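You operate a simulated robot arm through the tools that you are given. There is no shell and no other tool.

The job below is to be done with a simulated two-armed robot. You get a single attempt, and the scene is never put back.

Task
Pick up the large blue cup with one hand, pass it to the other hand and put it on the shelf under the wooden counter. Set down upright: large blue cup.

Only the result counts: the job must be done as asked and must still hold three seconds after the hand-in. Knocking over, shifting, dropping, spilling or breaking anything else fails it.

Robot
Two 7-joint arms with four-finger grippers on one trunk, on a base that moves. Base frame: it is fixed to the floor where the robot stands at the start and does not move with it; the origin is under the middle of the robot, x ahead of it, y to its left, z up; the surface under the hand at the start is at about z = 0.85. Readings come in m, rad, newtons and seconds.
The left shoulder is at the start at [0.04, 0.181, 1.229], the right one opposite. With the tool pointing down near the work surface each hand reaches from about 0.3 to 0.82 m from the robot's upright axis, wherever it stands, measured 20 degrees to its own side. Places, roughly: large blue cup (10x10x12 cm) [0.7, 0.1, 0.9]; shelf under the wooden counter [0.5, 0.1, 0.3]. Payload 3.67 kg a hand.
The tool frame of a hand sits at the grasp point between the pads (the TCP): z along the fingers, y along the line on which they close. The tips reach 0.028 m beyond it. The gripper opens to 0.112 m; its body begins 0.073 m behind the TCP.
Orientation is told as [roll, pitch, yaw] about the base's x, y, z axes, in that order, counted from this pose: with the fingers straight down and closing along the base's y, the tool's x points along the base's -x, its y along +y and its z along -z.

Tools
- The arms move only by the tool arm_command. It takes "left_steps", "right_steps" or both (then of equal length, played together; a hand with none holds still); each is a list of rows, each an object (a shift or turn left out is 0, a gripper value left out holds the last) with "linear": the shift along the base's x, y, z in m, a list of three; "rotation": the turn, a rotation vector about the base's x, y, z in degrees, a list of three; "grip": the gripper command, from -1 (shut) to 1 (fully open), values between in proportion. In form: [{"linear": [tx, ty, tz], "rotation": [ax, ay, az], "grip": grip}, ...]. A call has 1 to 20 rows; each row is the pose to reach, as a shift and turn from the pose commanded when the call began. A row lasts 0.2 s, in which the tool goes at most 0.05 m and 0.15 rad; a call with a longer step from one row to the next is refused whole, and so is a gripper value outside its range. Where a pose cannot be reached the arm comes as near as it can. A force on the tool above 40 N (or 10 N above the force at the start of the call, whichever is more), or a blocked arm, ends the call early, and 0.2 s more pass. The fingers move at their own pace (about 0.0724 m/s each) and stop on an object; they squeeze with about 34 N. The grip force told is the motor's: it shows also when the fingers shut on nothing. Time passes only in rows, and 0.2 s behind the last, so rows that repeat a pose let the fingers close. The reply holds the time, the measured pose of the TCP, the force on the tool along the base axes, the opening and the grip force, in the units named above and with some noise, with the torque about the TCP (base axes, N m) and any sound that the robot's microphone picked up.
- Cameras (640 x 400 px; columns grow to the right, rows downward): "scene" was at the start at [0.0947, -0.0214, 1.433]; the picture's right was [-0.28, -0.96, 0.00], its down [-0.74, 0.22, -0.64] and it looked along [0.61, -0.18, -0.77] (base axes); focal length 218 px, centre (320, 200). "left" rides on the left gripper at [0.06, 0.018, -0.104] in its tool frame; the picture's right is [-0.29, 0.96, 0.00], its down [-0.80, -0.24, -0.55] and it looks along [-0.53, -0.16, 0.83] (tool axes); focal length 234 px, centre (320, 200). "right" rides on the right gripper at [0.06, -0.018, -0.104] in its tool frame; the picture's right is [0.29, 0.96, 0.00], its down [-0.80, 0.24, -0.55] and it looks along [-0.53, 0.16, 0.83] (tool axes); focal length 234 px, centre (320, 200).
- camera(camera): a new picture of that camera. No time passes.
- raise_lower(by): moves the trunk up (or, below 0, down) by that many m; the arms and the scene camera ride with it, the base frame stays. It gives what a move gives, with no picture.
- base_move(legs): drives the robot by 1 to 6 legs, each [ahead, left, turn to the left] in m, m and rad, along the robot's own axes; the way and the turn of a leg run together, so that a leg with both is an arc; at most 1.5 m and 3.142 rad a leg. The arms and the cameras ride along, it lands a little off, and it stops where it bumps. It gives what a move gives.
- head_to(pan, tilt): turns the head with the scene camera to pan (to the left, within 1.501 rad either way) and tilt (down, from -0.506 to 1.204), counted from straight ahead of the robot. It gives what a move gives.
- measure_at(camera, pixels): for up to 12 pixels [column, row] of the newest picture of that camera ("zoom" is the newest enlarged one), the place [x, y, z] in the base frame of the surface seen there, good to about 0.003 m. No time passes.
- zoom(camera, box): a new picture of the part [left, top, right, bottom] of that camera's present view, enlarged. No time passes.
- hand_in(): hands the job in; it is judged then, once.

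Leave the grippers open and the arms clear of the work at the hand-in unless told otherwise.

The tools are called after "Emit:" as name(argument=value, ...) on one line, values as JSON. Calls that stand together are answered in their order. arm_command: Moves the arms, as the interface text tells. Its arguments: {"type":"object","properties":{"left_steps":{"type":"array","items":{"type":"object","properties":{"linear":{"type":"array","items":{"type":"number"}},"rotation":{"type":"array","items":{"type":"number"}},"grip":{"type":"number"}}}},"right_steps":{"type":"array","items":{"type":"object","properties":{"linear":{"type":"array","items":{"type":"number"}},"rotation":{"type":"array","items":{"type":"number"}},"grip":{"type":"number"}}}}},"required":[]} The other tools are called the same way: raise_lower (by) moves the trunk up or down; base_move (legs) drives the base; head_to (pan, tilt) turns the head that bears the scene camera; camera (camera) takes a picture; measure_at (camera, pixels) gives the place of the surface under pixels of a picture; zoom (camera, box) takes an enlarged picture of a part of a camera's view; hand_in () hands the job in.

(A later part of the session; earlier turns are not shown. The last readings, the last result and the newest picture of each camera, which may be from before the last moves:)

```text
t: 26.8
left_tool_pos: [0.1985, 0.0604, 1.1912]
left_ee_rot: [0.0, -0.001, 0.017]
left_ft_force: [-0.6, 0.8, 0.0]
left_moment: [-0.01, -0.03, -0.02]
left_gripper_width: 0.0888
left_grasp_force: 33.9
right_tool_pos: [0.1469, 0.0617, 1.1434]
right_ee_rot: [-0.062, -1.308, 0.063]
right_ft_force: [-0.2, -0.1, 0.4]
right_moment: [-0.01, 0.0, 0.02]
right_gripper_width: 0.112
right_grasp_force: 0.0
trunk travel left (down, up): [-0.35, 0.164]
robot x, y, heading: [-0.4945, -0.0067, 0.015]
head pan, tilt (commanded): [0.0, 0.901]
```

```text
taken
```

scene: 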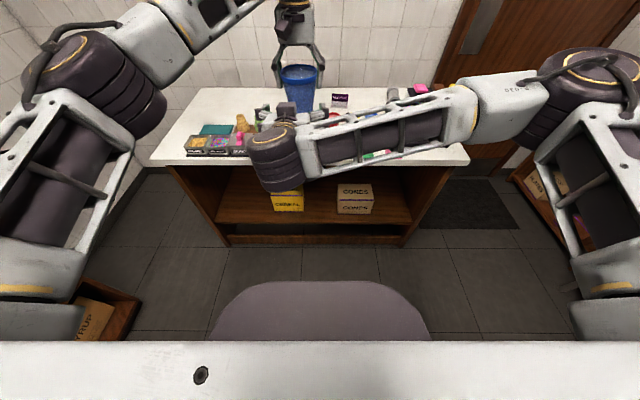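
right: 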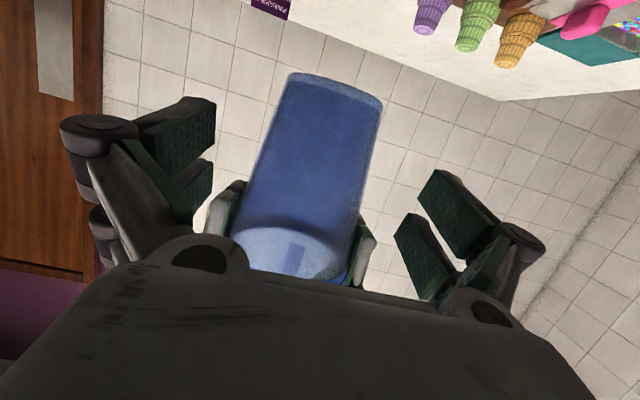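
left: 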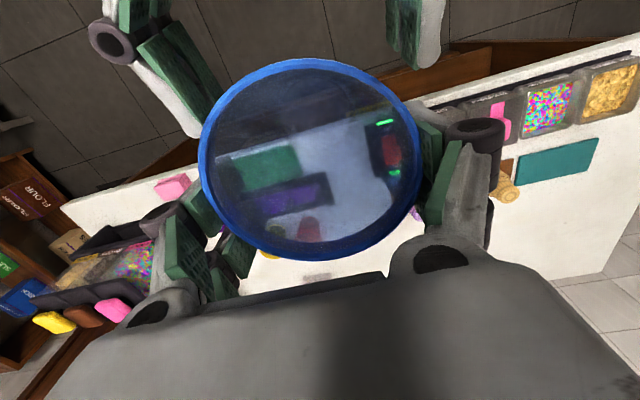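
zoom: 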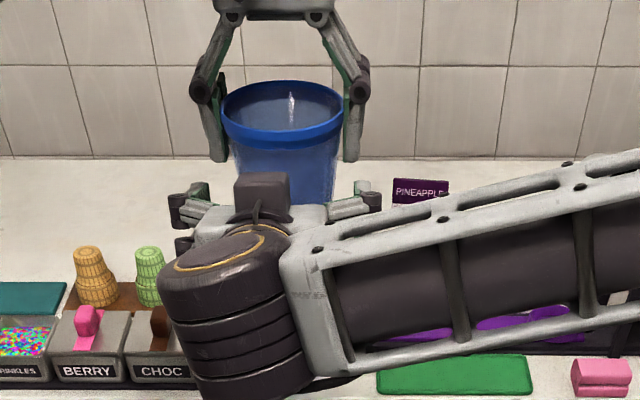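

The approach is centred. In the zoom the right fingers are at x≈208 and x≈357, with the cup in the middle and well below the left fingertips. I'll go in the last 4 cm.

Emit:
arm_command(right_steps=[{"linear": [0.014, -0.001, -0.004], "grip": 1}, {"linear": [0.028, -0.001, -0.008], "grip": 1}, {"linear": [0.041, -0.001, -0.012], "grip": 1}, {"linear": [0.041, -0.001, -0.012], "grip": 1}])

Emit:
zoom(camera="scene", box=[220, 30, 400, 150])

Emit:
camera(camera="right")

Emit:
camera(camera="left")

```text
t: 27.8
left_tool_pos: [0.1967, 0.0599, 1.1904]
left_ee_rot: [0.001, 0.001, 0.018]
left_ft_force: [-1.7, 0.8, -0.4]
left_moment: [-0.02, -0.02, -0.03]
left_gripper_width: 0.0886
left_grasp_force: 33.8
right_tool_pos: [0.185, 0.0604, 1.1301]
right_ee_rot: [-0.06, -1.308, 0.063]
right_ft_force: [0.3, -0.6, 0.0]
right_moment: [0.0, 0.01, -0.02]
right_gripper_width: 0.1119
right_grasp_force: 0.1
trunk travel left (down, up): [-0.35, 0.164]
robot x, y, heading: [-0.4935, -0.005, 0.025]
head pan, tilt (commanded): [0.0, 0.901]
```

```text
3.33 times, centred on (310, 90) of scene
```

zoom: 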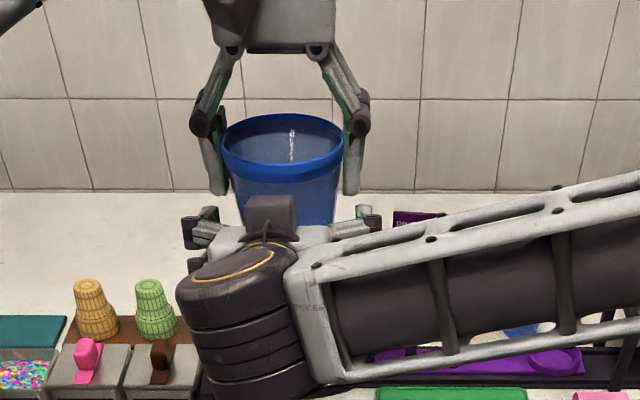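

```text
taken
```

right: 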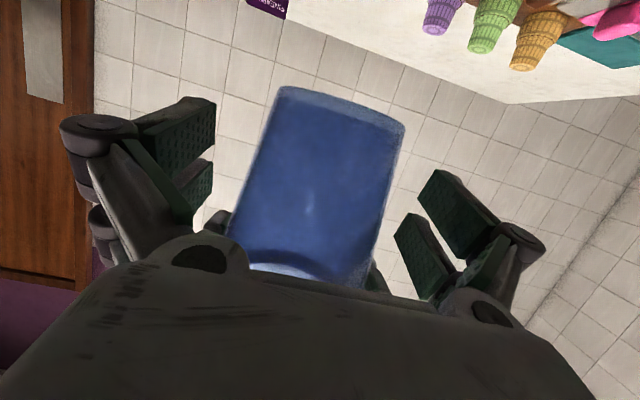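

```text
taken
```

left: 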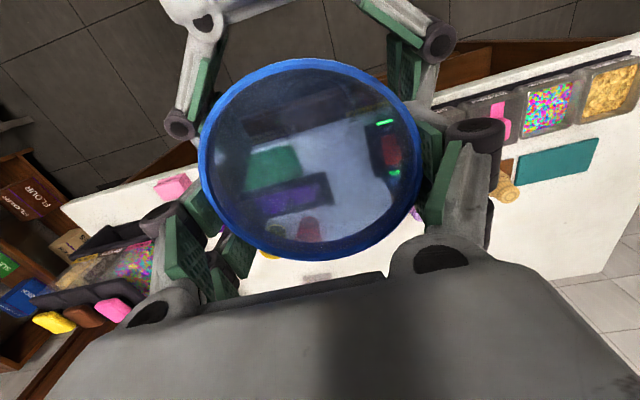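

The right TCP is at (0.185, 0.060, 1.130), right on the cup's axis. I'll measure the gap between the left fingertips at (220,190) and (352,190) and the tops of the right fingers at (205,210) and (368,210).

Emit:
measure_at(camera="zoom", pixels=[[218, 190], [352, 190], [205, 210], [368, 210], [190, 225], [378, 225], [215, 232], [350, 228], [210, 220], [360, 215], [270, 205], [235, 25]])

Emit:
measure_at(camera="left", pixels=[[200, 90], [405, 55], [400, 90], [215, 60], [435, 40], [180, 120], [390, 75], [205, 115]])

```text
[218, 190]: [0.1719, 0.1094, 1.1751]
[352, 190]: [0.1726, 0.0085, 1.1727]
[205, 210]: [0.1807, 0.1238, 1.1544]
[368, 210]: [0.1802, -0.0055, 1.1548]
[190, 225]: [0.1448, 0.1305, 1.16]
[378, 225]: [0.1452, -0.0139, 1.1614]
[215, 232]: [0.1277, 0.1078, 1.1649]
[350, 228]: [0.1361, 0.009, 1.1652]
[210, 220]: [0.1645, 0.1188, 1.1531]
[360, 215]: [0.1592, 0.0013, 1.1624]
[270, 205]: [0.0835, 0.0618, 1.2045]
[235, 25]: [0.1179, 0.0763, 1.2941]
```

```text
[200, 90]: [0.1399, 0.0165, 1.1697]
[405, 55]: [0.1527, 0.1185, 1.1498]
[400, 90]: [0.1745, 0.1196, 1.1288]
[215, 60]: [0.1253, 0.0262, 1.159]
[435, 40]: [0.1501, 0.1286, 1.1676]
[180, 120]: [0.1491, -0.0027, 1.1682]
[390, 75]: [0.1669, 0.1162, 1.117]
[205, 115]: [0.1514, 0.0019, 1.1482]
```

The gap between the left fingertips (z≈1.173) and the right fingers (z≈1.155) is about 2 cm, which is clear. I'll close the right gripper on the cup while the left keeps holding.

Emit:
arm_command(left_steps=[{"linear": [0, 0, 0], "grip": -1}, {"linear": [0, 0, 0], "grip": -1}, {"linear": [0, 0, 0], "grip": -1}, {"linear": [0, 0, 0], "grip": -1}, {"linear": [0, 0, 0], "grip": -1}], right_steps=[{"linear": [0, 0, 0], "grip": 0.6}, {"linear": [0, 0, 0], "grip": -1}, {"linear": [0, 0, 0], "grip": -1}, {"linear": [0, 0, 0], "grip": -1}, {"linear": [0, 0, 0], "grip": -1}])

Emit:
zoom(camera="scene", box=[220, 30, 400, 150])

Emit:
camera(camera="right")

Emit:
camera(camera="left")

```text
t: 29.0
left_tool_pos: [0.1979, 0.0623, 1.1924]
left_ee_rot: [0.0, -0.001, 0.021]
left_ft_force: [10.5, 11.2, -1.7]
left_moment: [0.23, -0.12, -0.06]
left_gripper_width: 0.0891
left_grasp_force: 34.1
right_tool_pos: [0.1865, 0.0609, 1.1308]
right_ee_rot: [-0.061, -1.309, 0.061]
right_ft_force: [-9.4, -12.0, 1.9]
right_moment: [0.5, -0.45, -0.07]
right_gripper_width: 0.0752
right_grasp_force: 33.6
trunk travel left (down, up): [-0.35, 0.164]
robot x, y, heading: [-0.4952, -0.0036, 0.019]
head pan, tilt (commanded): [0.0, 0.901]
```

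```text
3.33 times, centred on (310, 90) of scene
```

zoom: 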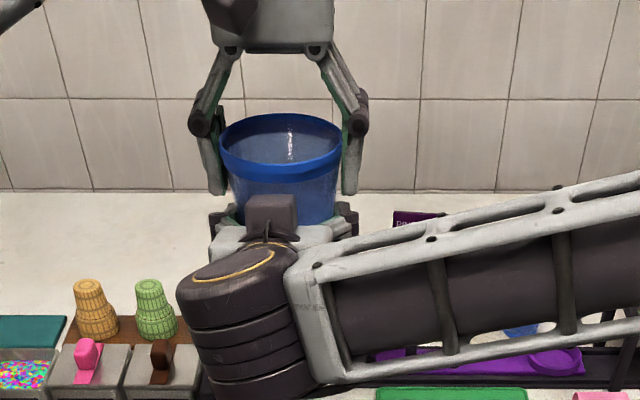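

```text
taken
```

right: 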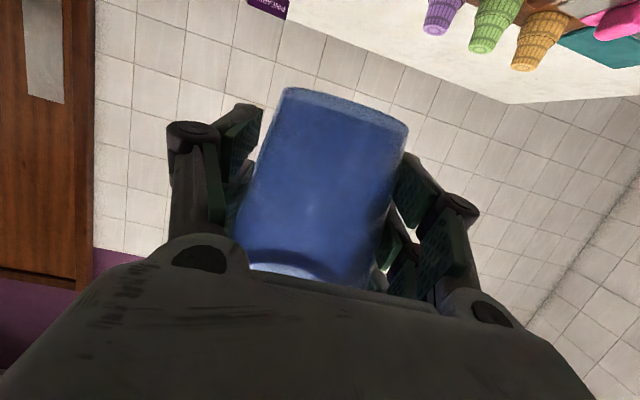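

```text
taken
```

left: 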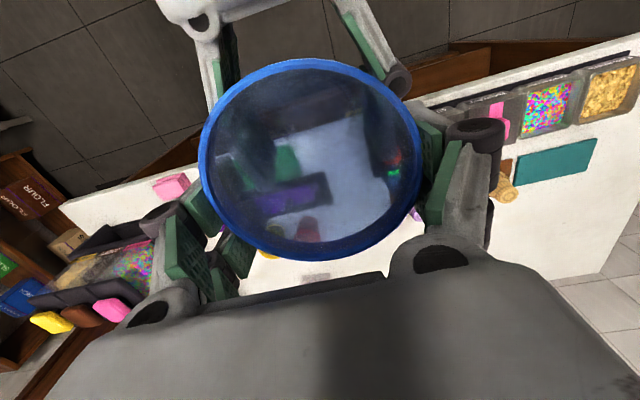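

Both hands hold the cup now: right width 0.0752 m at 33.6 N, left still at 34 N. There's about 11 N pushing between the hands in +x and +y, so I'll shift the left hand a couple of millimetres that way to ease it before releasing.

Emit:
arm_command(left_steps=[{"linear": [0.001, 0.001, 0], "grip": -1}, {"linear": [0.002, 0.002, 0.0005], "grip": -1}, {"linear": [0.002, 0.002, 0.0005], "grip": -1}], right_steps=[{"linear": [0, 0, 0], "grip": -1}, {"linear": [0, 0, 0], "grip": -1}, {"linear": [0, 0, 0], "grip": -1}])

```text
t: 29.8
left_tool_pos: [0.1975, 0.0629, 1.1908]
left_ee_rot: [0.0, 0.0, 0.014]
left_ft_force: [-5.5, 1.7, -0.5]
left_moment: [0.0, -0.01, 0.34]
left_gripper_width: 0.0888
left_grasp_force: 34.5
right_tool_pos: [0.1861, 0.0625, 1.1298]
right_ee_rot: [-0.06, -1.308, 0.061]
right_ft_force: [5.6, -3.1, 0.7]
right_moment: [0.21, 0.31, -0.38]
right_gripper_width: 0.0751
right_grasp_force: 34.0
trunk travel left (down, up): [-0.35, 0.164]
robot x, y, heading: [-0.4943, -0.0023, 0.014]
head pan, tilt (commanded): [0.0, 0.901]
```

The force between the hands has dropped to about 5 N. Now I'll open the left gripper with both hands held still.

Emit:
arm_command(left_steps=[{"linear": [0, 0, 0], "grip": 0.7}, {"linear": [0, 0, 0], "grip": 1}, {"linear": [0, 0, 0], "grip": 1}, {"linear": [0, 0, 0], "grip": 1}], right_steps=[{"linear": [0, 0, 0], "grip": -1}, {"linear": [0, 0, 0], "grip": -1}, {"linear": [0, 0, 0], "grip": -1}, {"linear": [0, 0, 0], "grip": -1}])

Emit:
zoom(camera="scene", box=[220, 30, 400, 150])

Emit:
camera(camera="left")

```text
t: 30.8
left_tool_pos: [0.1977, 0.0628, 1.1909]
left_ee_rot: [0.002, 0.0, 0.017]
left_ft_force: [-0.6, 0.0, -0.2]
left_moment: [0.0, 0.0, 0.0]
left_gripper_width: 0.1121
left_grasp_force: 0.0
right_tool_pos: [0.1856, 0.0615, 1.1295]
right_ee_rot: [-0.061, -1.307, 0.066]
right_ft_force: [-0.1, -0.7, 0.5]
right_moment: [0.0, 0.0, -0.01]
right_gripper_width: 0.0751
right_grasp_force: 34.1
trunk travel left (down, up): [-0.35, 0.164]
robot x, y, heading: [-0.4943, -0.0046, 0.015]
head pan, tilt (commanded): [0.0, 0.901]
```

```text
3.33 times, centred on (310, 90) of scene
```

zoom: 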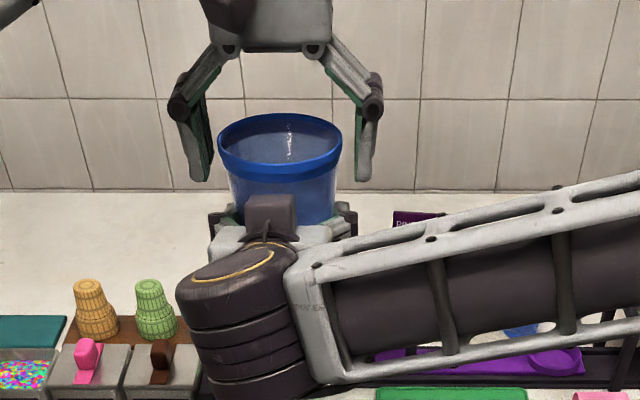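

```text
taken
```

left: 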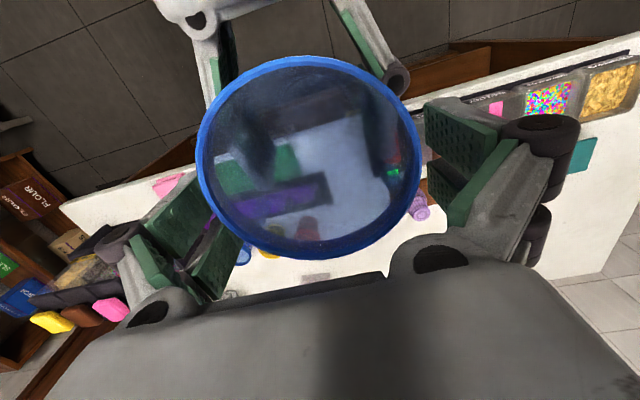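

The right hand holds the cup alone, upright, and both left pads are clear of the rim. I'll raise the left hand straight up, then move it out to the left.

Emit:
arm_command(left_steps=[{"linear": [0, 0, 0.02], "grip": 1}, {"linear": [0, 0, 0.05], "grip": 1}, {"linear": [0, 0, 0.08], "grip": 1}, {"linear": [0, 0, 0.11], "grip": 1}, {"linear": [0, 0.03, 0.13], "grip": 1}, {"linear": [0, 0.07, 0.14], "grip": 1}, {"linear": [0, 0.11, 0.14], "grip": 1}, {"linear": [0, 0.15, 0.14], "grip": 1}, {"linear": [-0.02, 0.19, 0.14], "grip": 1}, {"linear": [-0.04, 0.23, 0.14], "grip": 1}, {"linear": [-0.06, 0.27, 0.14], "grip": 1}, {"linear": [-0.06, 0.27, 0.14], "grip": 1}])

Emit:
camera(camera="scene")

Emit:
zoom(camera="scene", box=[220, 30, 400, 150])

```text
t: 33.4
left_tool_pos: [0.1386, 0.3249, 1.329]
left_ee_rot: [0.003, 0.0, 0.015]
left_ft_force: [0.1, -0.8, -0.3]
left_moment: [0.04, 0.04, 0.01]
left_gripper_width: 0.1119
left_grasp_force: 0.1
right_tool_pos: [0.1854, 0.0603, 1.1301]
right_ee_rot: [-0.057, -1.308, 0.061]
right_ft_force: [-0.3, 0.2, 0.9]
right_moment: [0.0, 0.0, 0.0]
right_gripper_width: 0.0751
right_grasp_force: 34.0
trunk travel left (down, up): [-0.35, 0.164]
robot x, y, heading: [-0.4948, -0.0055, 0.018]
head pan, tilt (commanded): [0.0, 0.901]
```

```text
taken
```

scene: 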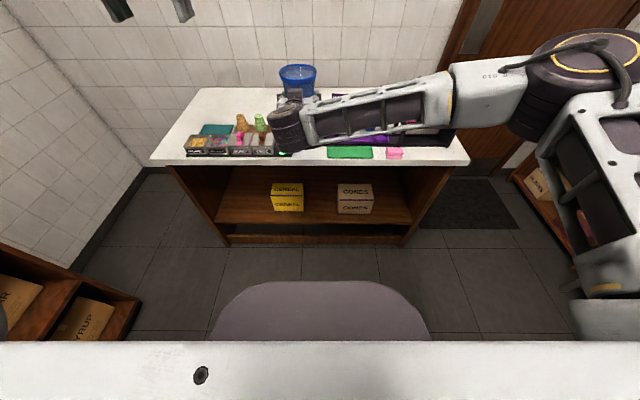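

```text
3.33 times, centred on (310, 90) of scene
```

zoom: 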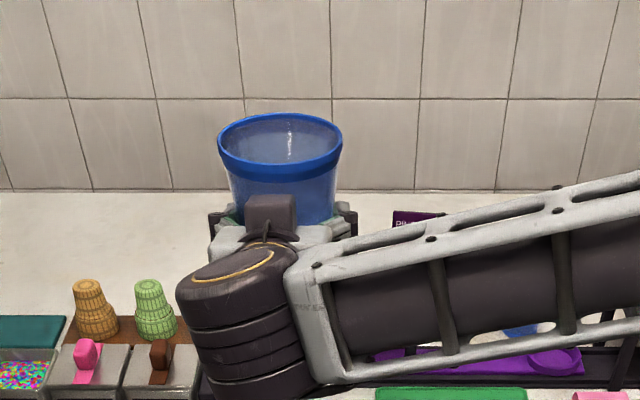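

The pass is done and the cup is upright in the right hand. Before I lower it to the shelf I need to know where the right elbow and forearm are, so I'll measure a few points on the arm.

Emit:
measure_at(camera="scene", pixels=[[590, 65], [530, 110], [500, 90], [440, 95], [380, 115], [300, 120], [285, 140], [610, 130], [590, 220], [600, 300], [320, 300], [320, 360]])

```text
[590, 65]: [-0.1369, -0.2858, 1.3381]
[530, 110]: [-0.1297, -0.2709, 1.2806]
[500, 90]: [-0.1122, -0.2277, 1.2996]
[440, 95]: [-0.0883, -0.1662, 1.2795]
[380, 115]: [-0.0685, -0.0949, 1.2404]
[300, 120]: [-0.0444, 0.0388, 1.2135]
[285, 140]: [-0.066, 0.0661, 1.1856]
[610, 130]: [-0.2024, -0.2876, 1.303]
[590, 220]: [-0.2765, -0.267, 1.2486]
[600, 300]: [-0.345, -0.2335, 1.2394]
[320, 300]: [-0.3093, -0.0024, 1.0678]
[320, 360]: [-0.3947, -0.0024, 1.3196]
```

The right elbow is at about (-0.14, -0.33, 1.28) and the forearm runs across in front of the robot, so it will stay outside the counter during placing. Next I'll tuck the left hand back and up, then back the base off 0.12 m so that lowering the trunk can't touch the counter edge.

Emit:
arm_command(left_steps=[{"linear": [-0.03, 0, 0.01], "grip": 1}, {"linear": [-0.06, 0.005, 0.02], "grip": 1}, {"linear": [-0.09, 0.01, 0.03], "grip": 1}, {"linear": [-0.12, 0.015, 0.04], "grip": 1}, {"linear": [-0.15, 0.02, 0.05], "grip": 1}, {"linear": [-0.18, 0.025, 0.06], "grip": 1}, {"linear": [-0.21, 0.03, 0.07], "grip": 1}, {"linear": [-0.23, 0.03, 0.08], "grip": 1}, {"linear": [-0.23, 0.03, 0.08], "grip": 1}])

Emit:
base_move(legs=[[-0.12, 0, 0]])

Emit:
camera(camera="scene")

```text
t: 35.4
left_tool_pos: [-0.0906, 0.3615, 1.4089]
left_ee_rot: [0.001, 0.003, 0.017]
left_ft_force: [0.3, 0.1, -0.4]
left_moment: [-0.03, 0.02, 0.01]
left_gripper_width: 0.1117
left_grasp_force: 0.0
right_tool_pos: [0.1858, 0.0618, 1.1308]
right_ee_rot: [-0.061, -1.308, 0.065]
right_ft_force: [-0.3, 0.3, -0.4]
right_moment: [0.0, 0.01, 0.03]
right_gripper_width: 0.0752
right_grasp_force: 33.8
trunk travel left (down, up): [-0.35, 0.164]
robot x, y, heading: [-0.4916, -0.0026, 0.017]
head pan, tilt (commanded): [0.0, 0.901]
```

```text
t: 36.6
left_tool_pos: [-0.211, 0.3589, 1.4093]
left_ee_rot: [0.0, 0.003, 0.02]
left_ft_force: [0.1, 0.1, 0.2]
left_moment: [0.0, -0.04, -0.04]
left_gripper_width: 0.1119
left_grasp_force: 0.0
right_tool_pos: [0.0655, 0.0598, 1.1298]
right_ee_rot: [-0.061, -1.307, 0.066]
right_ft_force: [0.1, -1.0, -0.1]
right_moment: [0.06, 0.02, -0.02]
right_gripper_width: 0.0751
right_grasp_force: 33.2
trunk travel left (down, up): [-0.35, 0.164]
robot x, y, heading: [-0.6142, -0.0027, 0.023]
head pan, tilt (commanded): [0.0, 0.901]
```

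```text
taken
```

scene: 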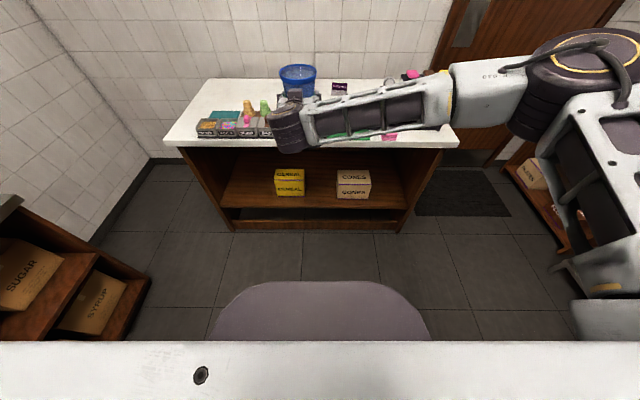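

The cup is clear of the counter by about 0.15 m. I'll lower the trunk in two steps, watching the forces.

Emit:
raise_lower(by=-0.15)

Emit:
raise_lower(by=-0.195)

Emit:
camera(camera="scene")

```text
t: 38.4
left_tool_pos: [-0.2136, 0.3592, 1.261]
left_ee_rot: [0.001, -0.001, 0.02]
left_ft_force: [-0.6, -0.4, 0.2]
left_moment: [0.02, 0.03, 0.01]
left_gripper_width: 0.1121
left_grasp_force: 0.2
right_tool_pos: [0.0646, 0.061, 0.9828]
right_ee_rot: [-0.062, -1.308, 0.067]
right_ft_force: [-0.1, 0.9, 0.5]
right_moment: [0.0, 0.02, -0.02]
right_gripper_width: 0.0755
right_grasp_force: 34.1
trunk travel left (down, up): [-0.2, 0.314]
robot x, y, heading: [-0.6131, -0.0053, 0.023]
head pan, tilt (commanded): [0.0, 0.901]
```

```text
t: 40.5
left_tool_pos: [-0.213, 0.3608, 1.0659]
left_ee_rot: [-0.001, 0.001, 0.02]
left_ft_force: [1.0, -0.5, -0.5]
left_moment: [0.01, 0.04, -0.04]
left_gripper_width: 0.1121
left_grasp_force: 0.2
right_tool_pos: [0.0641, 0.0604, 0.7865]
right_ee_rot: [-0.062, -1.309, 0.066]
right_ft_force: [0.0, -0.1, -0.3]
right_moment: [0.0, 0.01, 0.0]
right_gripper_width: 0.0749
right_grasp_force: 34.0
trunk travel left (down, up): [-0.005, 0.509]
robot x, y, heading: [-0.6164, -0.0032, 0.021]
head pan, tilt (commanded): [0.0, 0.901]
```

```text
taken
```

scene: 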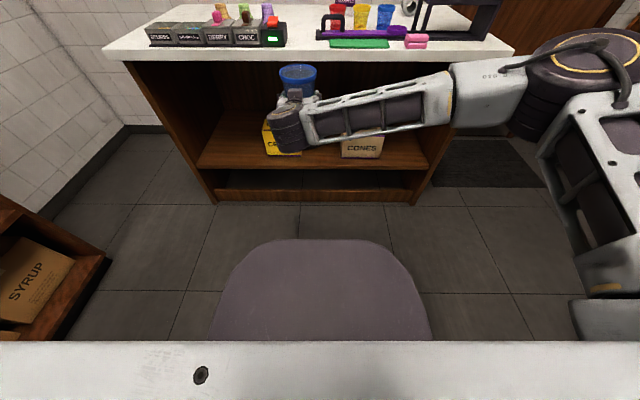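

The trunk is down and the cup is steady at z≈0.79. The grey shape at (320,280) is part of the robot, so I'll measure it before lowering the arm so that I keep clear of it.

Emit:
measure_at(camera="scene", pixels=[[320, 245], [320, 290], [320, 330], [240, 280], [400, 280], [570, 60], [500, 90], [290, 130], [380, 110], [600, 150], [320, 185], [320, 163]])

```text
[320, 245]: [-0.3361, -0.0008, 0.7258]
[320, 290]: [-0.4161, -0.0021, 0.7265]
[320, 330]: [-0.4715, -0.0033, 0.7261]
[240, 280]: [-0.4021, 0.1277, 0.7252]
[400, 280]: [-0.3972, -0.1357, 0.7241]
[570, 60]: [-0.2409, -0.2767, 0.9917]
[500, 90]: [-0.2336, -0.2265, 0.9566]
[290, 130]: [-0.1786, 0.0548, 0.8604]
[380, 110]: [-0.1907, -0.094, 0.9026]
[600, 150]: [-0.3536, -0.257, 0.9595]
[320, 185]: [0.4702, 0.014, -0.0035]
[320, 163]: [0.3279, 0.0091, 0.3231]
```

The grey plate moves with the trunk. Its front is 0.28 m ahead of the robot's axis at z≈0.73, and the right wrist and forearm stay at least 0.1 m in front of it. Now I'll lower the right hand 0.2 m and shift slightly towards the gap between the boxes.

Emit:
arm_command(right_steps=[{"linear": [0, -0.005, -0.025], "grip": -1}, {"linear": [0, -0.01, -0.05], "grip": -1}, {"linear": [0, -0.015, -0.075], "grip": -1}, {"linear": [0, -0.02, -0.1], "grip": -1}, {"linear": [0, -0.025, -0.125], "grip": -1}, {"linear": [0, -0.03, -0.15], "grip": -1}, {"linear": [0, -0.035, -0.175], "grip": -1}, {"linear": [0, -0.04, -0.2], "grip": -1}, {"linear": [0, -0.04, -0.2], "grip": -1}])

Emit:
camera(camera="scene")

```text
t: 42.5
left_tool_pos: [-0.2118, 0.3597, 1.0642]
left_ee_rot: [0.0, 0.0, 0.019]
left_ft_force: [-0.5, 0.8, 0.5]
left_moment: [0.01, -0.02, 0.0]
left_gripper_width: 0.1118
left_grasp_force: 0.1
right_tool_pos: [0.065, 0.0208, 0.587]
right_ee_rot: [-0.061, -1.308, 0.065]
right_ft_force: [-0.8, 0.5, -1.1]
right_moment: [0.01, 0.0, 0.03]
right_gripper_width: 0.075
right_grasp_force: 34.5
trunk travel left (down, up): [-0.005, 0.509]
robot x, y, heading: [-0.6149, -0.0046, 0.02]
head pan, tilt (commanded): [0.0, 0.901]
```

```text
taken
```

scene: 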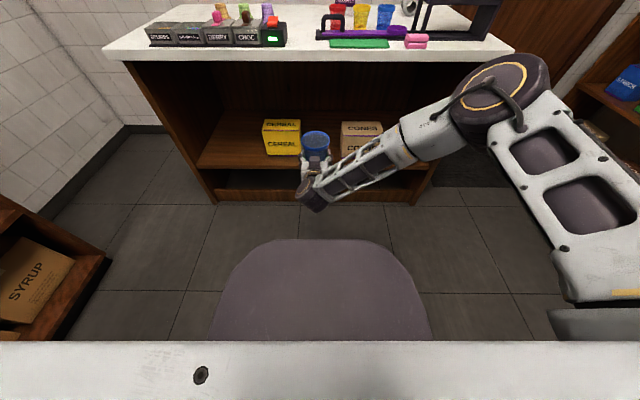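

Good, the cup stays upright and the arm is free. I'll continue down another 0.185 m to z≈0.402 and line up on y≈0.008.

Emit:
arm_command(right_steps=[{"linear": [0, -0.003, -0.025], "grip": -1}, {"linear": [0, -0.006, -0.05], "grip": -1}, {"linear": [0, -0.009, -0.075], "grip": -1}, {"linear": [0, -0.012, -0.1], "grip": -1}, {"linear": [0, -0.015, -0.125], "grip": -1}, {"linear": [0, -0.018, -0.15], "grip": -1}, {"linear": [0, -0.018, -0.17], "grip": -1}, {"linear": [0, -0.018, -0.185], "grip": -1}, {"linear": [0, -0.018, -0.185], "grip": -1}])

Emit:
camera(camera="scene")

Emit:
camera(camera="right")

```text
t: 44.5
left_tool_pos: [-0.2123, 0.36, 1.065]
left_ee_rot: [0.0, 0.0, 0.019]
left_ft_force: [-0.1, -0.1, -0.4]
left_moment: [0.03, -0.03, 0.01]
left_gripper_width: 0.1118
left_grasp_force: 0.1
right_tool_pos: [0.0701, 0.0353, 0.4298]
right_ee_rot: [-0.089, -1.277, 0.058]
right_ft_force: [0.3, 0.2, 0.7]
right_moment: [0.03, -0.03, -0.02]
right_gripper_width: 0.0749
right_grasp_force: 34.2
right hand out of reach, approached as far as the arm can: row 4, 5, 6, 7, 8, 9
trunk travel left (down, up): [-0.005, 0.509]
robot x, y, heading: [-0.6159, -0.0038, 0.017]
head pan, tilt (commanded): [0.0, 0.901]
```

```text
taken
```

scene: 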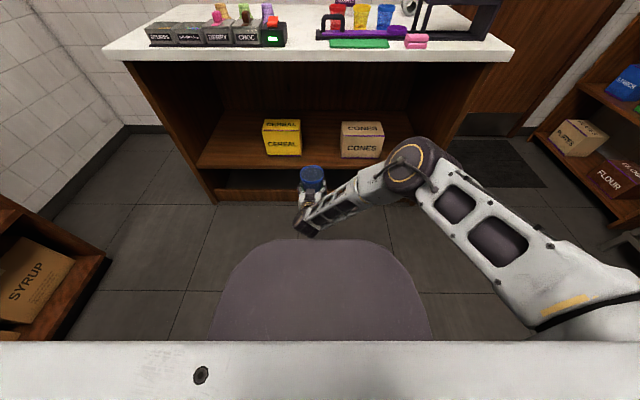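

```text
taken
```

right: 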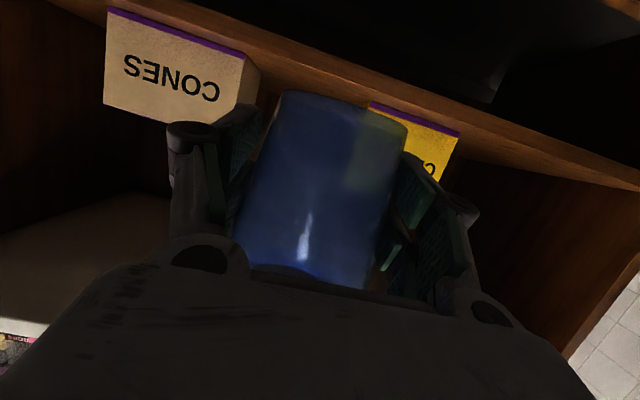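

The arm hit a joint limit here: it stopped at z≈0.43 and the hand tilted about 2°. I'll measure the elbow and wrist to understand the posture before changing it.

Emit:
measure_at(camera="scene", pixels=[[408, 165], [420, 150], [445, 205], [500, 245], [560, 290], [370, 185], [340, 205], [305, 228], [312, 200], [325, 190], [600, 270], [310, 172]])

Emit:
zoom(camera="scene", box=[260, 120, 480, 260])

```text
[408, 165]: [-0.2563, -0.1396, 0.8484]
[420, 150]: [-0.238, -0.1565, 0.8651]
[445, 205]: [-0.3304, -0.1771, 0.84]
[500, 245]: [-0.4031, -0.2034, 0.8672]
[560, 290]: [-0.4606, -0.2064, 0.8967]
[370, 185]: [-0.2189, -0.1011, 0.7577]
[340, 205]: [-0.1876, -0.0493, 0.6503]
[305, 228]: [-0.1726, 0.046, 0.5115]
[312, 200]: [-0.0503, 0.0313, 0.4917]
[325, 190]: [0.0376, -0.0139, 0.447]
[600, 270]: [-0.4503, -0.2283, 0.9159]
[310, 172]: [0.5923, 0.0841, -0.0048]
```

```text
2.86 times, centred on (370, 190) of scene
```

zoom: 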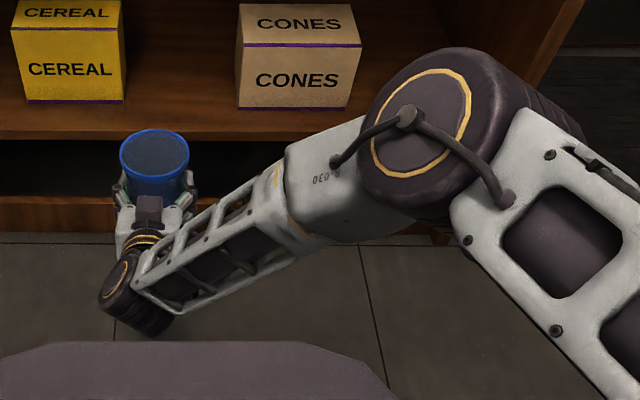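

The elbow folded upwards, and that runs a joint out of range. I'll raise the hand back to z≈0.59 and turn it about the vertical, fingers towards forward-left, so the forearm and hand line up better. The cup stays upright with that turn.

Emit:
arm_command(right_steps=[{"linear": [0, 0, 0.03], "grip": -1}, {"linear": [0, 0, 0.06], "grip": -1}, {"linear": [0, 0, 0.1], "grip": -1}, {"linear": [0, 0, 0.14], "grip": -1}, {"linear": [0, 0, 0.18], "grip": -1}, {"linear": [0, 0, 0.18], "grip": -1}])

```text
t: 45.9
left_tool_pos: [-0.2123, 0.36, 1.0651]
left_ee_rot: [0.002, 0.002, 0.019]
left_ft_force: [0.1, -0.4, 0.0]
left_moment: [0.0, -0.01, -0.01]
left_gripper_width: 0.1122
left_grasp_force: 0.1
right_tool_pos: [0.0687, 0.0339, 0.608]
right_ee_rot: [-0.063, -1.308, 0.066]
right_ft_force: [0.2, 0.5, -0.4]
right_moment: [0.01, 0.0, 0.02]
right_gripper_width: 0.0751
right_grasp_force: 34.2
right hand out of reach, approached as far as the arm can: row 1
trunk travel left (down, up): [-0.005, 0.509]
robot x, y, heading: [-0.618, -0.0117, 0.022]
head pan, tilt (commanded): [0.0, 0.901]
```

The hand is back at z≈0.61 with its right tilt. Now I'll turn it 32° to the left about the vertical, in place.

Emit:
arm_command(right_steps=[{"linear": [0, -0.01, 0], "rotation": [0, 0, 8], "grip": -1}, {"linear": [0, -0.02, 0], "rotation": [0, 0, 16], "grip": -1}, {"linear": [0, -0.03, 0], "rotation": [0, 0, 24], "grip": -1}, {"linear": [0, -0.04, 0], "rotation": [0, 0, 32], "grip": -1}, {"linear": [0, -0.04, 0], "rotation": [0, 0, 32], "grip": -1}])

Emit:
camera(camera="scene")

```text
t: 47.1
left_tool_pos: [-0.2127, 0.3606, 1.0664]
left_ee_rot: [0.001, 0.0, 0.019]
left_ft_force: [0.9, -0.2, -0.5]
left_moment: [0.01, -0.01, 0.02]
left_gripper_width: 0.1119
left_grasp_force: 0.1
right_tool_pos: [0.0541, 0.0872, 0.6592]
right_ee_rot: [-0.127, -1.252, 0.47]
right_ft_force: [-0.3, -0.1, 0.6]
right_moment: [0.0, 0.0, 0.01]
right_gripper_width: 0.075
right_grasp_force: 33.9
right hand out of reach, approached as far as the arm can: row 2, 3, 4, 5
trunk travel left (down, up): [-0.005, 0.509]
robot x, y, heading: [-0.6157, -0.0028, 0.022]
head pan, tilt (commanded): [0.0, 0.901]
```

```text
taken
```

scene: 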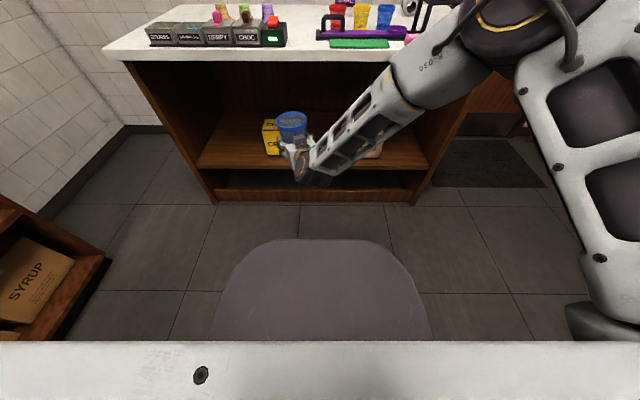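

Turning left makes it worse: the arm lifted the cup and tilted it a bit. I'll undo that turn straight away.

Emit:
arm_command(right_steps=[{"linear": [0, 0, 0], "rotation": [0, 0, -8], "grip": -1}, {"linear": [0.0, -0.005, 0], "rotation": [0, 0, -16], "grip": -1}, {"linear": [0.005, -0.02, 0], "rotation": [0, 0, -24], "grip": -1}, {"linear": [0.01, -0.03, 0], "rotation": [0, 0, -32], "grip": -1}, {"linear": [0.01, -0.05, 0], "rotation": [0, 0, -32], "grip": -1}, {"linear": [0.01, -0.05, 0], "rotation": [0, 0, -32], "grip": -1}])

Emit:
camera(camera="scene")

```text
t: 48.5
left_tool_pos: [-0.2126, 0.3601, 1.0646]
left_ee_rot: [0.0, 0.0, 0.019]
left_ft_force: [0.7, 0.1, -0.5]
left_moment: [0.0, 0.0, 0.04]
left_gripper_width: 0.1121
left_grasp_force: 0.0
right_tool_pos: [0.0568, 0.037, 0.6574]
right_ee_rot: [-0.126, -1.253, -0.091]
right_ft_force: [-0.5, 0.1, 0.3]
right_moment: [0.01, -0.02, 0.01]
right_gripper_width: 0.0752
right_grasp_force: 33.6
trunk travel left (down, up): [-0.005, 0.509]
robot x, y, heading: [-0.6169, -0.006, 0.021]
head pan, tilt (commanded): [0.0, 0.901]
```

```text
taken
```

scene: 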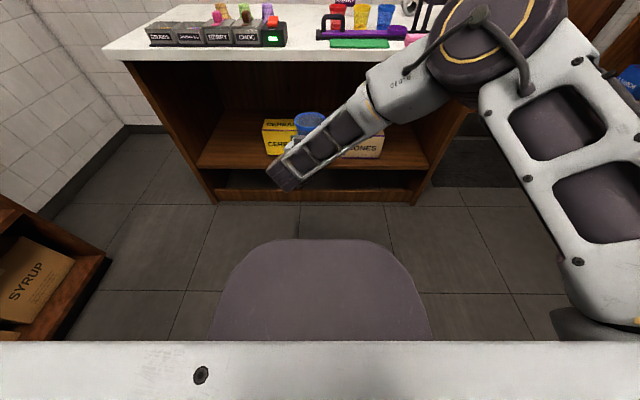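

The hand is back at (0.057, 0.037, 0.657), pointing about 13° to the right, with the cup tilted about 3° forward. I'll correct that tilt and lower a little, to test whether pointing slightly right makes low heights reachable.

Emit:
arm_command(right_steps=[{"linear": [0, 0, 0], "rotation": [0.3, -1.6, 0], "grip": -1}, {"linear": [0, 0, 0], "rotation": [0.67, -3.26, 0], "grip": -1}, {"linear": [0, 0, -0.03], "rotation": [0.67, -3.26, 0], "grip": -1}, {"linear": [0, 0, -0.06], "rotation": [0.67, -3.26, 0], "grip": -1}, {"linear": [0, 0, -0.09], "rotation": [0.67, -3.26, 0], "grip": -1}, {"linear": [0, 0, -0.12], "rotation": [0.67, -3.26, 0], "grip": -1}, {"linear": [0, 0, -0.15], "rotation": [0.67, -3.26, 0], "grip": -1}, {"linear": [0, 0, -0.15], "rotation": [0.67, -3.26, 0], "grip": -1}])

Emit:
camera(camera="scene")

```text
t: 50.3
left_tool_pos: [-0.2126, 0.3602, 1.0658]
left_ee_rot: [0.0, -0.001, 0.02]
left_ft_force: [0.4, -0.3, 0.8]
left_moment: [0.0, 0.02, 0.02]
left_gripper_width: 0.1121
left_grasp_force: 0.1
right_tool_pos: [0.0578, 0.0371, 0.5089]
right_ee_rot: [-0.062, -1.309, -0.153]
right_ft_force: [0.3, -0.2, -0.4]
right_moment: [-0.01, 0.0, 0.01]
right_gripper_width: 0.0748
right_grasp_force: 34.4
trunk travel left (down, up): [-0.005, 0.509]
robot x, y, heading: [-0.6173, -0.0029, 0.019]
head pan, tilt (commanded): [0.0, 0.901]
```

```text
taken
```

scene: 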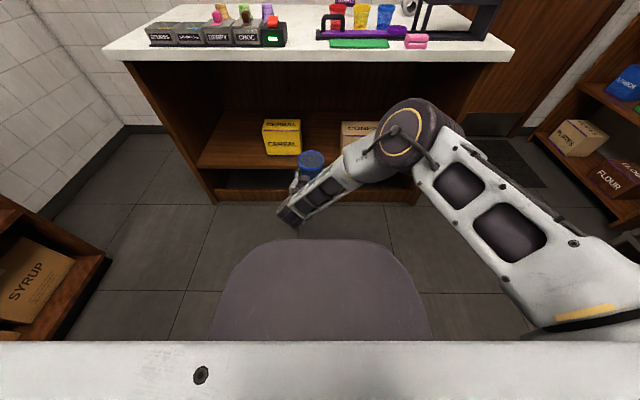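

The correction worked: the roll and pitch are back at their upright values and z=0.509 is reached without trouble. I'll turn another 14° to the right about the vertical, then lower further in small steps.

Emit:
arm_command(right_steps=[{"linear": [0, 0, 0], "rotation": [0, 0, -7], "grip": -1}, {"linear": [0, 0, 0], "rotation": [0, 0, -14], "grip": -1}, {"linear": [0, 0, -0.02], "rotation": [0, 0, -14], "grip": -1}, {"linear": [0, 0, -0.04], "rotation": [0, 0, -14], "grip": -1}, {"linear": [0, 0, -0.06], "rotation": [0, 0, -14], "grip": -1}, {"linear": [0, 0, -0.06], "rotation": [0, 0, -14], "grip": -1}])

Emit:
camera(camera="scene")

```text
t: 51.7
left_tool_pos: [-0.2118, 0.3598, 1.0664]
left_ee_rot: [0.0, 0.001, 0.018]
left_ft_force: [0.8, 0.6, 0.4]
left_moment: [0.03, -0.04, -0.02]
left_gripper_width: 0.1121
left_grasp_force: 0.1
right_tool_pos: [0.0582, 0.0385, 0.4508]
right_ee_rot: [-0.06, -1.309, -0.395]
right_ft_force: [-0.2, -0.4, 0.6]
right_moment: [0.02, 0.03, 0.02]
right_gripper_width: 0.0747
right_grasp_force: 34.2
trunk travel left (down, up): [-0.005, 0.509]
robot x, y, heading: [-0.6154, -0.013, 0.019]
head pan, tilt (commanded): [0.0, 0.901]
```

```text
taken
```

scene: 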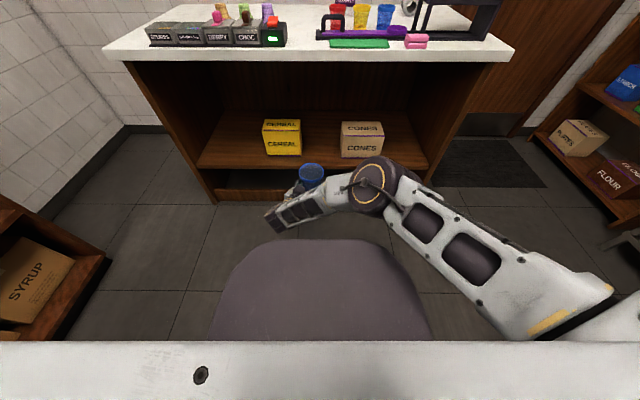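

Still reachable at z=0.451 and upright (roll -0.060, pitch -1.309). I'll keep lowering towards z≈0.37, the height needed for the shelf.

Emit:
arm_command(right_steps=[{"linear": [0, 0, -0.015], "grip": -1}, {"linear": [0, 0, -0.03], "grip": -1}, {"linear": [0, 0, -0.045], "grip": -1}, {"linear": [0, 0, -0.06], "grip": -1}, {"linear": [0, 0, -0.06], "grip": -1}])

Emit:
camera(camera="scene")

```text
t: 52.9
left_tool_pos: [-0.2123, 0.36, 1.0649]
left_ee_rot: [-0.001, 0.001, 0.018]
left_ft_force: [-0.3, 0.4, 0.2]
left_moment: [-0.03, 0.0, -0.01]
left_gripper_width: 0.1121
left_grasp_force: 0.1
right_tool_pos: [0.0564, 0.0384, 0.3912]
right_ee_rot: [-0.061, -1.311, -0.398]
right_ft_force: [-0.1, 0.5, -0.2]
right_moment: [0.01, 0.0, -0.02]
right_gripper_width: 0.0745
right_grasp_force: 34.1
trunk travel left (down, up): [-0.005, 0.509]
robot x, y, heading: [-0.6144, -0.0066, 0.015]
head pan, tilt (commanded): [0.0, 0.901]
```

```text
taken
```

scene: 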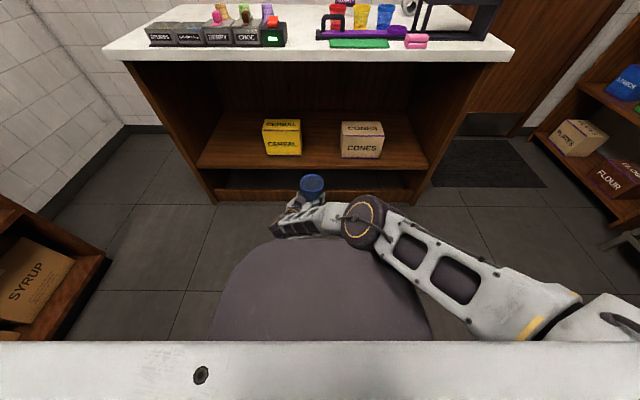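

Reached z=0.391 and still upright. The elbow now hangs near the robot's own front plate, so I'll measure their clearance before going further.

Emit:
measure_at(camera="scene", pixels=[[365, 222], [350, 240], [385, 200], [330, 220], [300, 230], [280, 230], [312, 190], [400, 270], [460, 320], [340, 250], [320, 260], [312, 178]])

Emit:
zoom(camera="scene", box=[240, 150, 440, 280])

```text
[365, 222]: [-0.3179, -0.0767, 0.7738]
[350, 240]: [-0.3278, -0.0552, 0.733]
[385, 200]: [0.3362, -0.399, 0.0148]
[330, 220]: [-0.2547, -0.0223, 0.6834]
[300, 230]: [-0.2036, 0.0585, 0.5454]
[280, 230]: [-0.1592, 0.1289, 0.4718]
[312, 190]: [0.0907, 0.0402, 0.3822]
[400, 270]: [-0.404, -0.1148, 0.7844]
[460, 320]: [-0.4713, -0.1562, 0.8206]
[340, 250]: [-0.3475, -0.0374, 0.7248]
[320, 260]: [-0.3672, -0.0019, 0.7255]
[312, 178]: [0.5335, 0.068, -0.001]
```

```text
3.08 times, centred on (340, 215) of scene
```

zoom: 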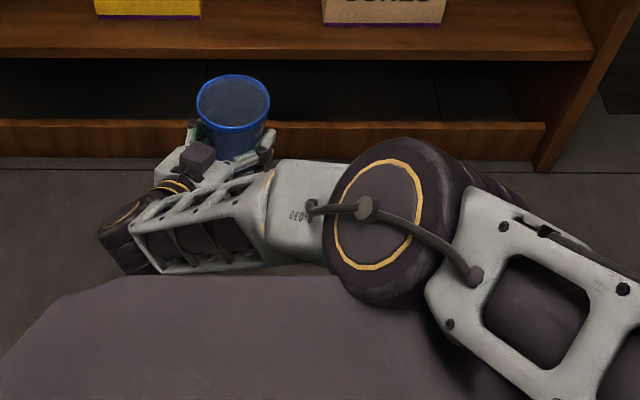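

The elbow's housing is close to the robot's own front plate. I'll test moving the hand 5 cm forward and 4 cm right, in free space, and down to the placing height. That should bring the elbow forward off the plate.

Emit:
arm_command(right_steps=[{"linear": [0.015, -0.01, 0], "grip": -1}, {"linear": [0.03, -0.02, 0], "grip": -1}, {"linear": [0.05, -0.04, 0], "grip": -1}, {"linear": [0.05, -0.04, -0.01], "grip": -1}, {"linear": [0.05, -0.04, -0.02], "grip": -1}, {"linear": [0.05, -0.04, -0.02], "grip": -1}])

Emit:
zoom(camera="scene", box=[240, 150, 440, 280])

```text
t: 54.3
left_tool_pos: [-0.2128, 0.3601, 1.0656]
left_ee_rot: [0.0, 0.0, 0.018]
left_ft_force: [0.2, -0.2, 0.0]
left_moment: [0.0, 0.0, 0.0]
left_gripper_width: 0.1119
left_grasp_force: 0.1
right_tool_pos: [0.1173, -0.0228, 0.379]
right_ee_rot: [-0.073, -1.326, -0.407]
right_ft_force: [0.7, -0.3, -0.3]
right_moment: [0.0, 0.01, 0.0]
right_gripper_width: 0.0749
right_grasp_force: 34.0
trunk travel left (down, up): [-0.005, 0.509]
robot x, y, heading: [-0.6149, -0.0075, 0.02]
head pan, tilt (commanded): [0.0, 0.901]
```

```text
3.08 times, centred on (340, 215) of scene
```

zoom: 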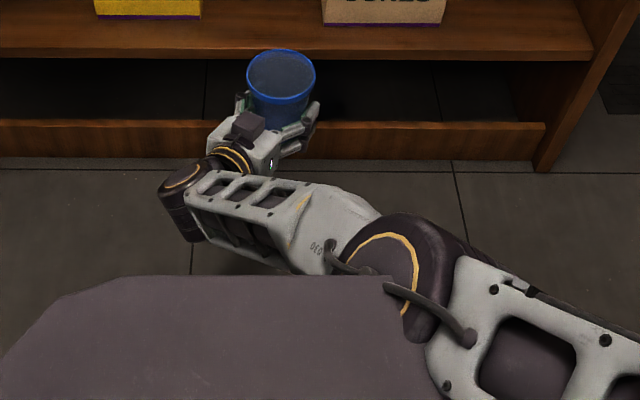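

The elbow is now leaning against the robot's own front plate: the hand ended about 2 cm off target and 1° tilted. This posture is no good. I'll raise the hand again and then come down further to the robot's right, so the elbow stays outside the plate.

Emit:
arm_command(right_steps=[{"linear": [0, 0, 0.03], "grip": -1}, {"linear": [0, 0, 0.06], "grip": -1}, {"linear": [0, 0, 0.1], "grip": -1}, {"linear": [0, 0, 0.14], "grip": -1}, {"linear": [0, 0, 0.18], "grip": -1}, {"linear": [0, 0, 0.22], "grip": -1}, {"linear": [0, 0, 0.26], "grip": -1}, {"linear": [0, 0, 0.3], "grip": -1}, {"linear": [0, 0, 0.3], "grip": -1}])

Emit:
camera(camera="scene")

```text
t: 56.3
left_tool_pos: [-0.2114, 0.36, 1.0652]
left_ee_rot: [0.0, 0.001, 0.019]
left_ft_force: [-0.2, 0.6, 0.8]
left_moment: [0.0, 0.0, 0.04]
left_gripper_width: 0.1117
left_grasp_force: 0.1
right_tool_pos: [0.1052, -0.0028, 0.6716]
right_ee_rot: [-0.062, -1.306, -0.397]
right_ft_force: [0.1, 0.4, -1.1]
right_moment: [-0.02, 0.0, -0.02]
right_gripper_width: 0.0748
right_grasp_force: 33.5
trunk travel left (down, up): [-0.005, 0.509]
robot x, y, heading: [-0.6181, -0.0065, 0.023]
head pan, tilt (commanded): [0.0, 0.901]
```

```text
taken
```

scene: 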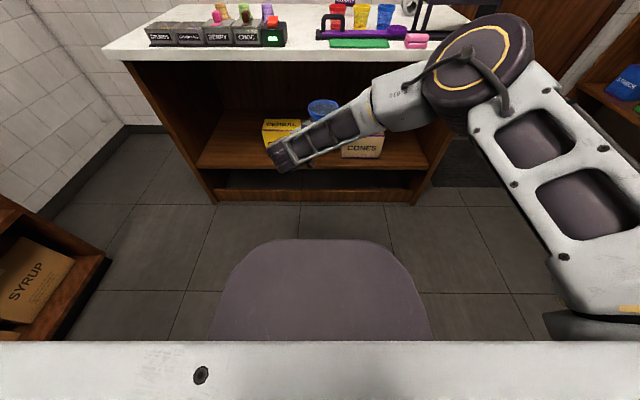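

The arm recovered fully: the cup is upright at (0.105, -0.003, 0.672). Now I'll move right by 0.25 m while turning the hand back to straight ahead.

Emit:
arm_command(right_steps=[{"linear": [0, -0.035, 0], "grip": -1}, {"linear": [0, -0.07, 0], "grip": -1}, {"linear": [0, -0.105, 0], "grip": -1}, {"linear": [0, -0.14, 0], "rotation": [0, 0, 4], "grip": -1}, {"linear": [0, -0.175, 0], "rotation": [0, 0, 8], "grip": -1}, {"linear": [0, -0.21, 0], "rotation": [0, 0, 12], "grip": -1}, {"linear": [0, -0.25, 0], "rotation": [0, 0, 16], "grip": -1}, {"linear": [0, -0.25, 0], "rotation": [0, 0, 16], "grip": -1}])

Emit:
camera(camera="scene")

```text
t: 58.1
left_tool_pos: [-0.2117, 0.3606, 1.0657]
left_ee_rot: [-0.001, 0.001, 0.021]
left_ft_force: [0.0, -0.5, 0.0]
left_moment: [0.0, 0.05, -0.03]
left_gripper_width: 0.1118
left_grasp_force: 0.1
right_tool_pos: [0.1178, -0.2314, 0.6869]
right_ee_rot: [-0.075, -1.289, -0.123]
right_ft_force: [0.8, -0.6, -0.8]
right_moment: [0.02, -0.03, 0.05]
right_gripper_width: 0.0747
right_grasp_force: 33.6
right hand out of reach, approached as far as the arm can: row 7, 8
trunk travel left (down, up): [-0.005, 0.509]
robot x, y, heading: [-0.6138, -0.0059, 0.017]
head pan, tilt (commanded): [0.0, 0.901]
```

```text
taken
```

scene: 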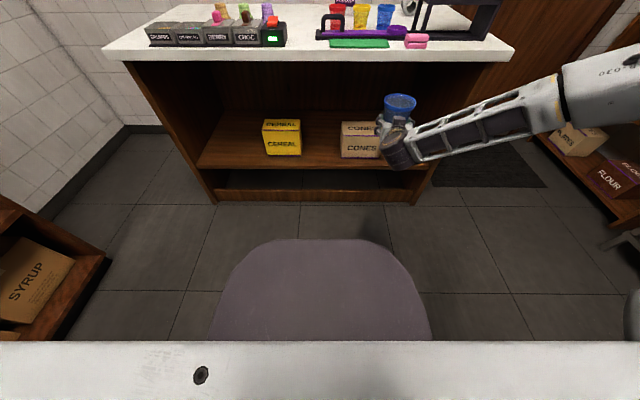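

The hand got to y≈-0.23 but again met a limit, with about 1° of tilt. I'll measure the forearm and elbow here to find which joint is at its end.

Emit:
measure_at(camera="scene", pixels=[[398, 145], [395, 160], [440, 140], [500, 115], [550, 95], [600, 85], [630, 75], [388, 125], [400, 100]])

Emit:
head_to(pan=-0.6, tilt=0.7)

Emit:
camera(camera="scene")

```text
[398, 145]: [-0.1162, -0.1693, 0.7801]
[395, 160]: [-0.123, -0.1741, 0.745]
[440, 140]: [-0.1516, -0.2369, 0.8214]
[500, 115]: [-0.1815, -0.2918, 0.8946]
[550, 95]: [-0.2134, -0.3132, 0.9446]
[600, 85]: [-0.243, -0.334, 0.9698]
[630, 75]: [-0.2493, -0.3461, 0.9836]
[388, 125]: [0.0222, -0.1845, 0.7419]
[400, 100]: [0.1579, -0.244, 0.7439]
```

```text
t: 59.1
left_tool_pos: [-0.211, 0.3603, 1.0659]
left_ee_rot: [0.0, 0.001, 0.019]
left_ft_force: [0.3, 0.4, -0.6]
left_moment: [0.02, 0.01, 0.0]
left_gripper_width: 0.1123
left_grasp_force: 0.0
right_tool_pos: [0.1165, -0.2302, 0.6871]
right_ee_rot: [-0.075, -1.291, -0.123]
right_ft_force: [0.3, 0.1, -0.4]
right_moment: [-0.02, -0.01, -0.04]
right_gripper_width: 0.0749
right_grasp_force: 34.2
trunk travel left (down, up): [-0.005, 0.509]
robot x, y, heading: [-0.6116, -0.0053, 0.018]
head pan, tilt (commanded): [-0.6, 0.7]
```

```text
taken
```

scene: 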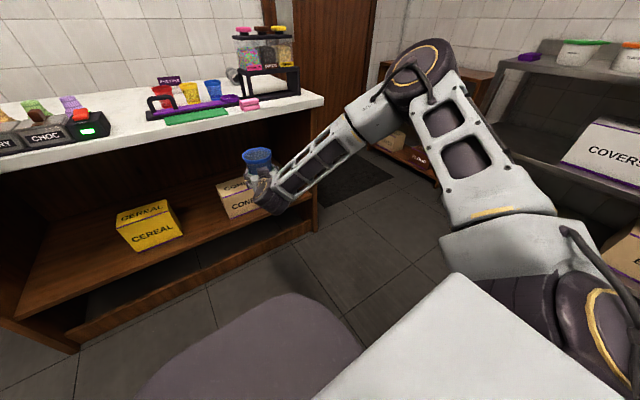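

Now it's clear: the elbow is high and the wrist is bent up, so a lower hand needs it to point more to the right to stay in range. Out here the elbow is beside the plate rather than over it. I'll correct the 1° tilt, turn about 15° right, and come down in small steps.

Emit:
arm_command(right_steps=[{"linear": [0, 0.01, 0], "rotation": [0.04, -0.5, -5], "grip": -1}, {"linear": [0, 0.02, 0], "rotation": [0.08, -1.05, -10], "grip": -1}, {"linear": [0, 0.03, 0], "rotation": [0.08, -1.05, -15], "grip": -1}, {"linear": [0, 0.03, -0.03], "rotation": [0.08, -1.05, -15], "grip": -1}, {"linear": [0, 0.03, -0.06], "rotation": [0.08, -1.05, -15], "grip": -1}, {"linear": [0, 0.03, -0.09], "rotation": [0.08, -1.05, -15], "grip": -1}, {"linear": [0, 0.03, -0.12], "rotation": [0.08, -1.05, -15], "grip": -1}, {"linear": [0, 0.03, -0.15], "rotation": [0.08, -1.05, -15], "grip": -1}, {"linear": [0, 0.03, -0.15], "rotation": [0.08, -1.05, -15], "grip": -1}])

Emit:
camera(camera="scene")

```text
t: 61.1
left_tool_pos: [-0.2122, 0.3612, 1.0653]
left_ee_rot: [0.001, -0.001, 0.02]
left_ft_force: [-0.1, -0.3, 0.4]
left_moment: [0.02, -0.02, 0.0]
left_gripper_width: 0.1119
left_grasp_force: 0.1
right_tool_pos: [0.1136, -0.2032, 0.539]
right_ee_rot: [-0.037, -1.325, -0.406]
right_ft_force: [0.5, -0.2, -0.7]
right_moment: [-0.03, 0.02, -0.04]
right_gripper_width: 0.0745
right_grasp_force: 34.4
trunk travel left (down, up): [-0.005, 0.509]
robot x, y, heading: [-0.6125, -0.0046, 0.016]
head pan, tilt (commanded): [-0.6, 0.7]
```

```text
taken
```

scene: 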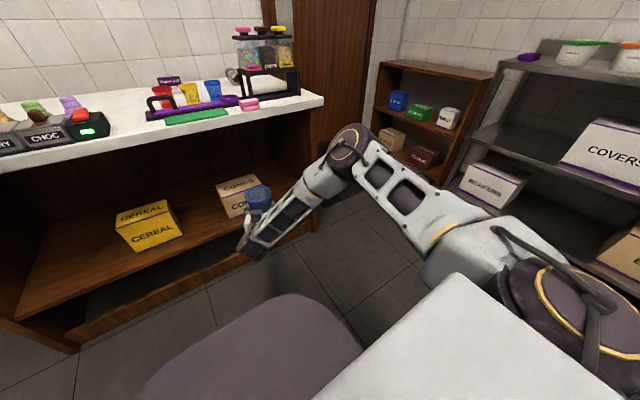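

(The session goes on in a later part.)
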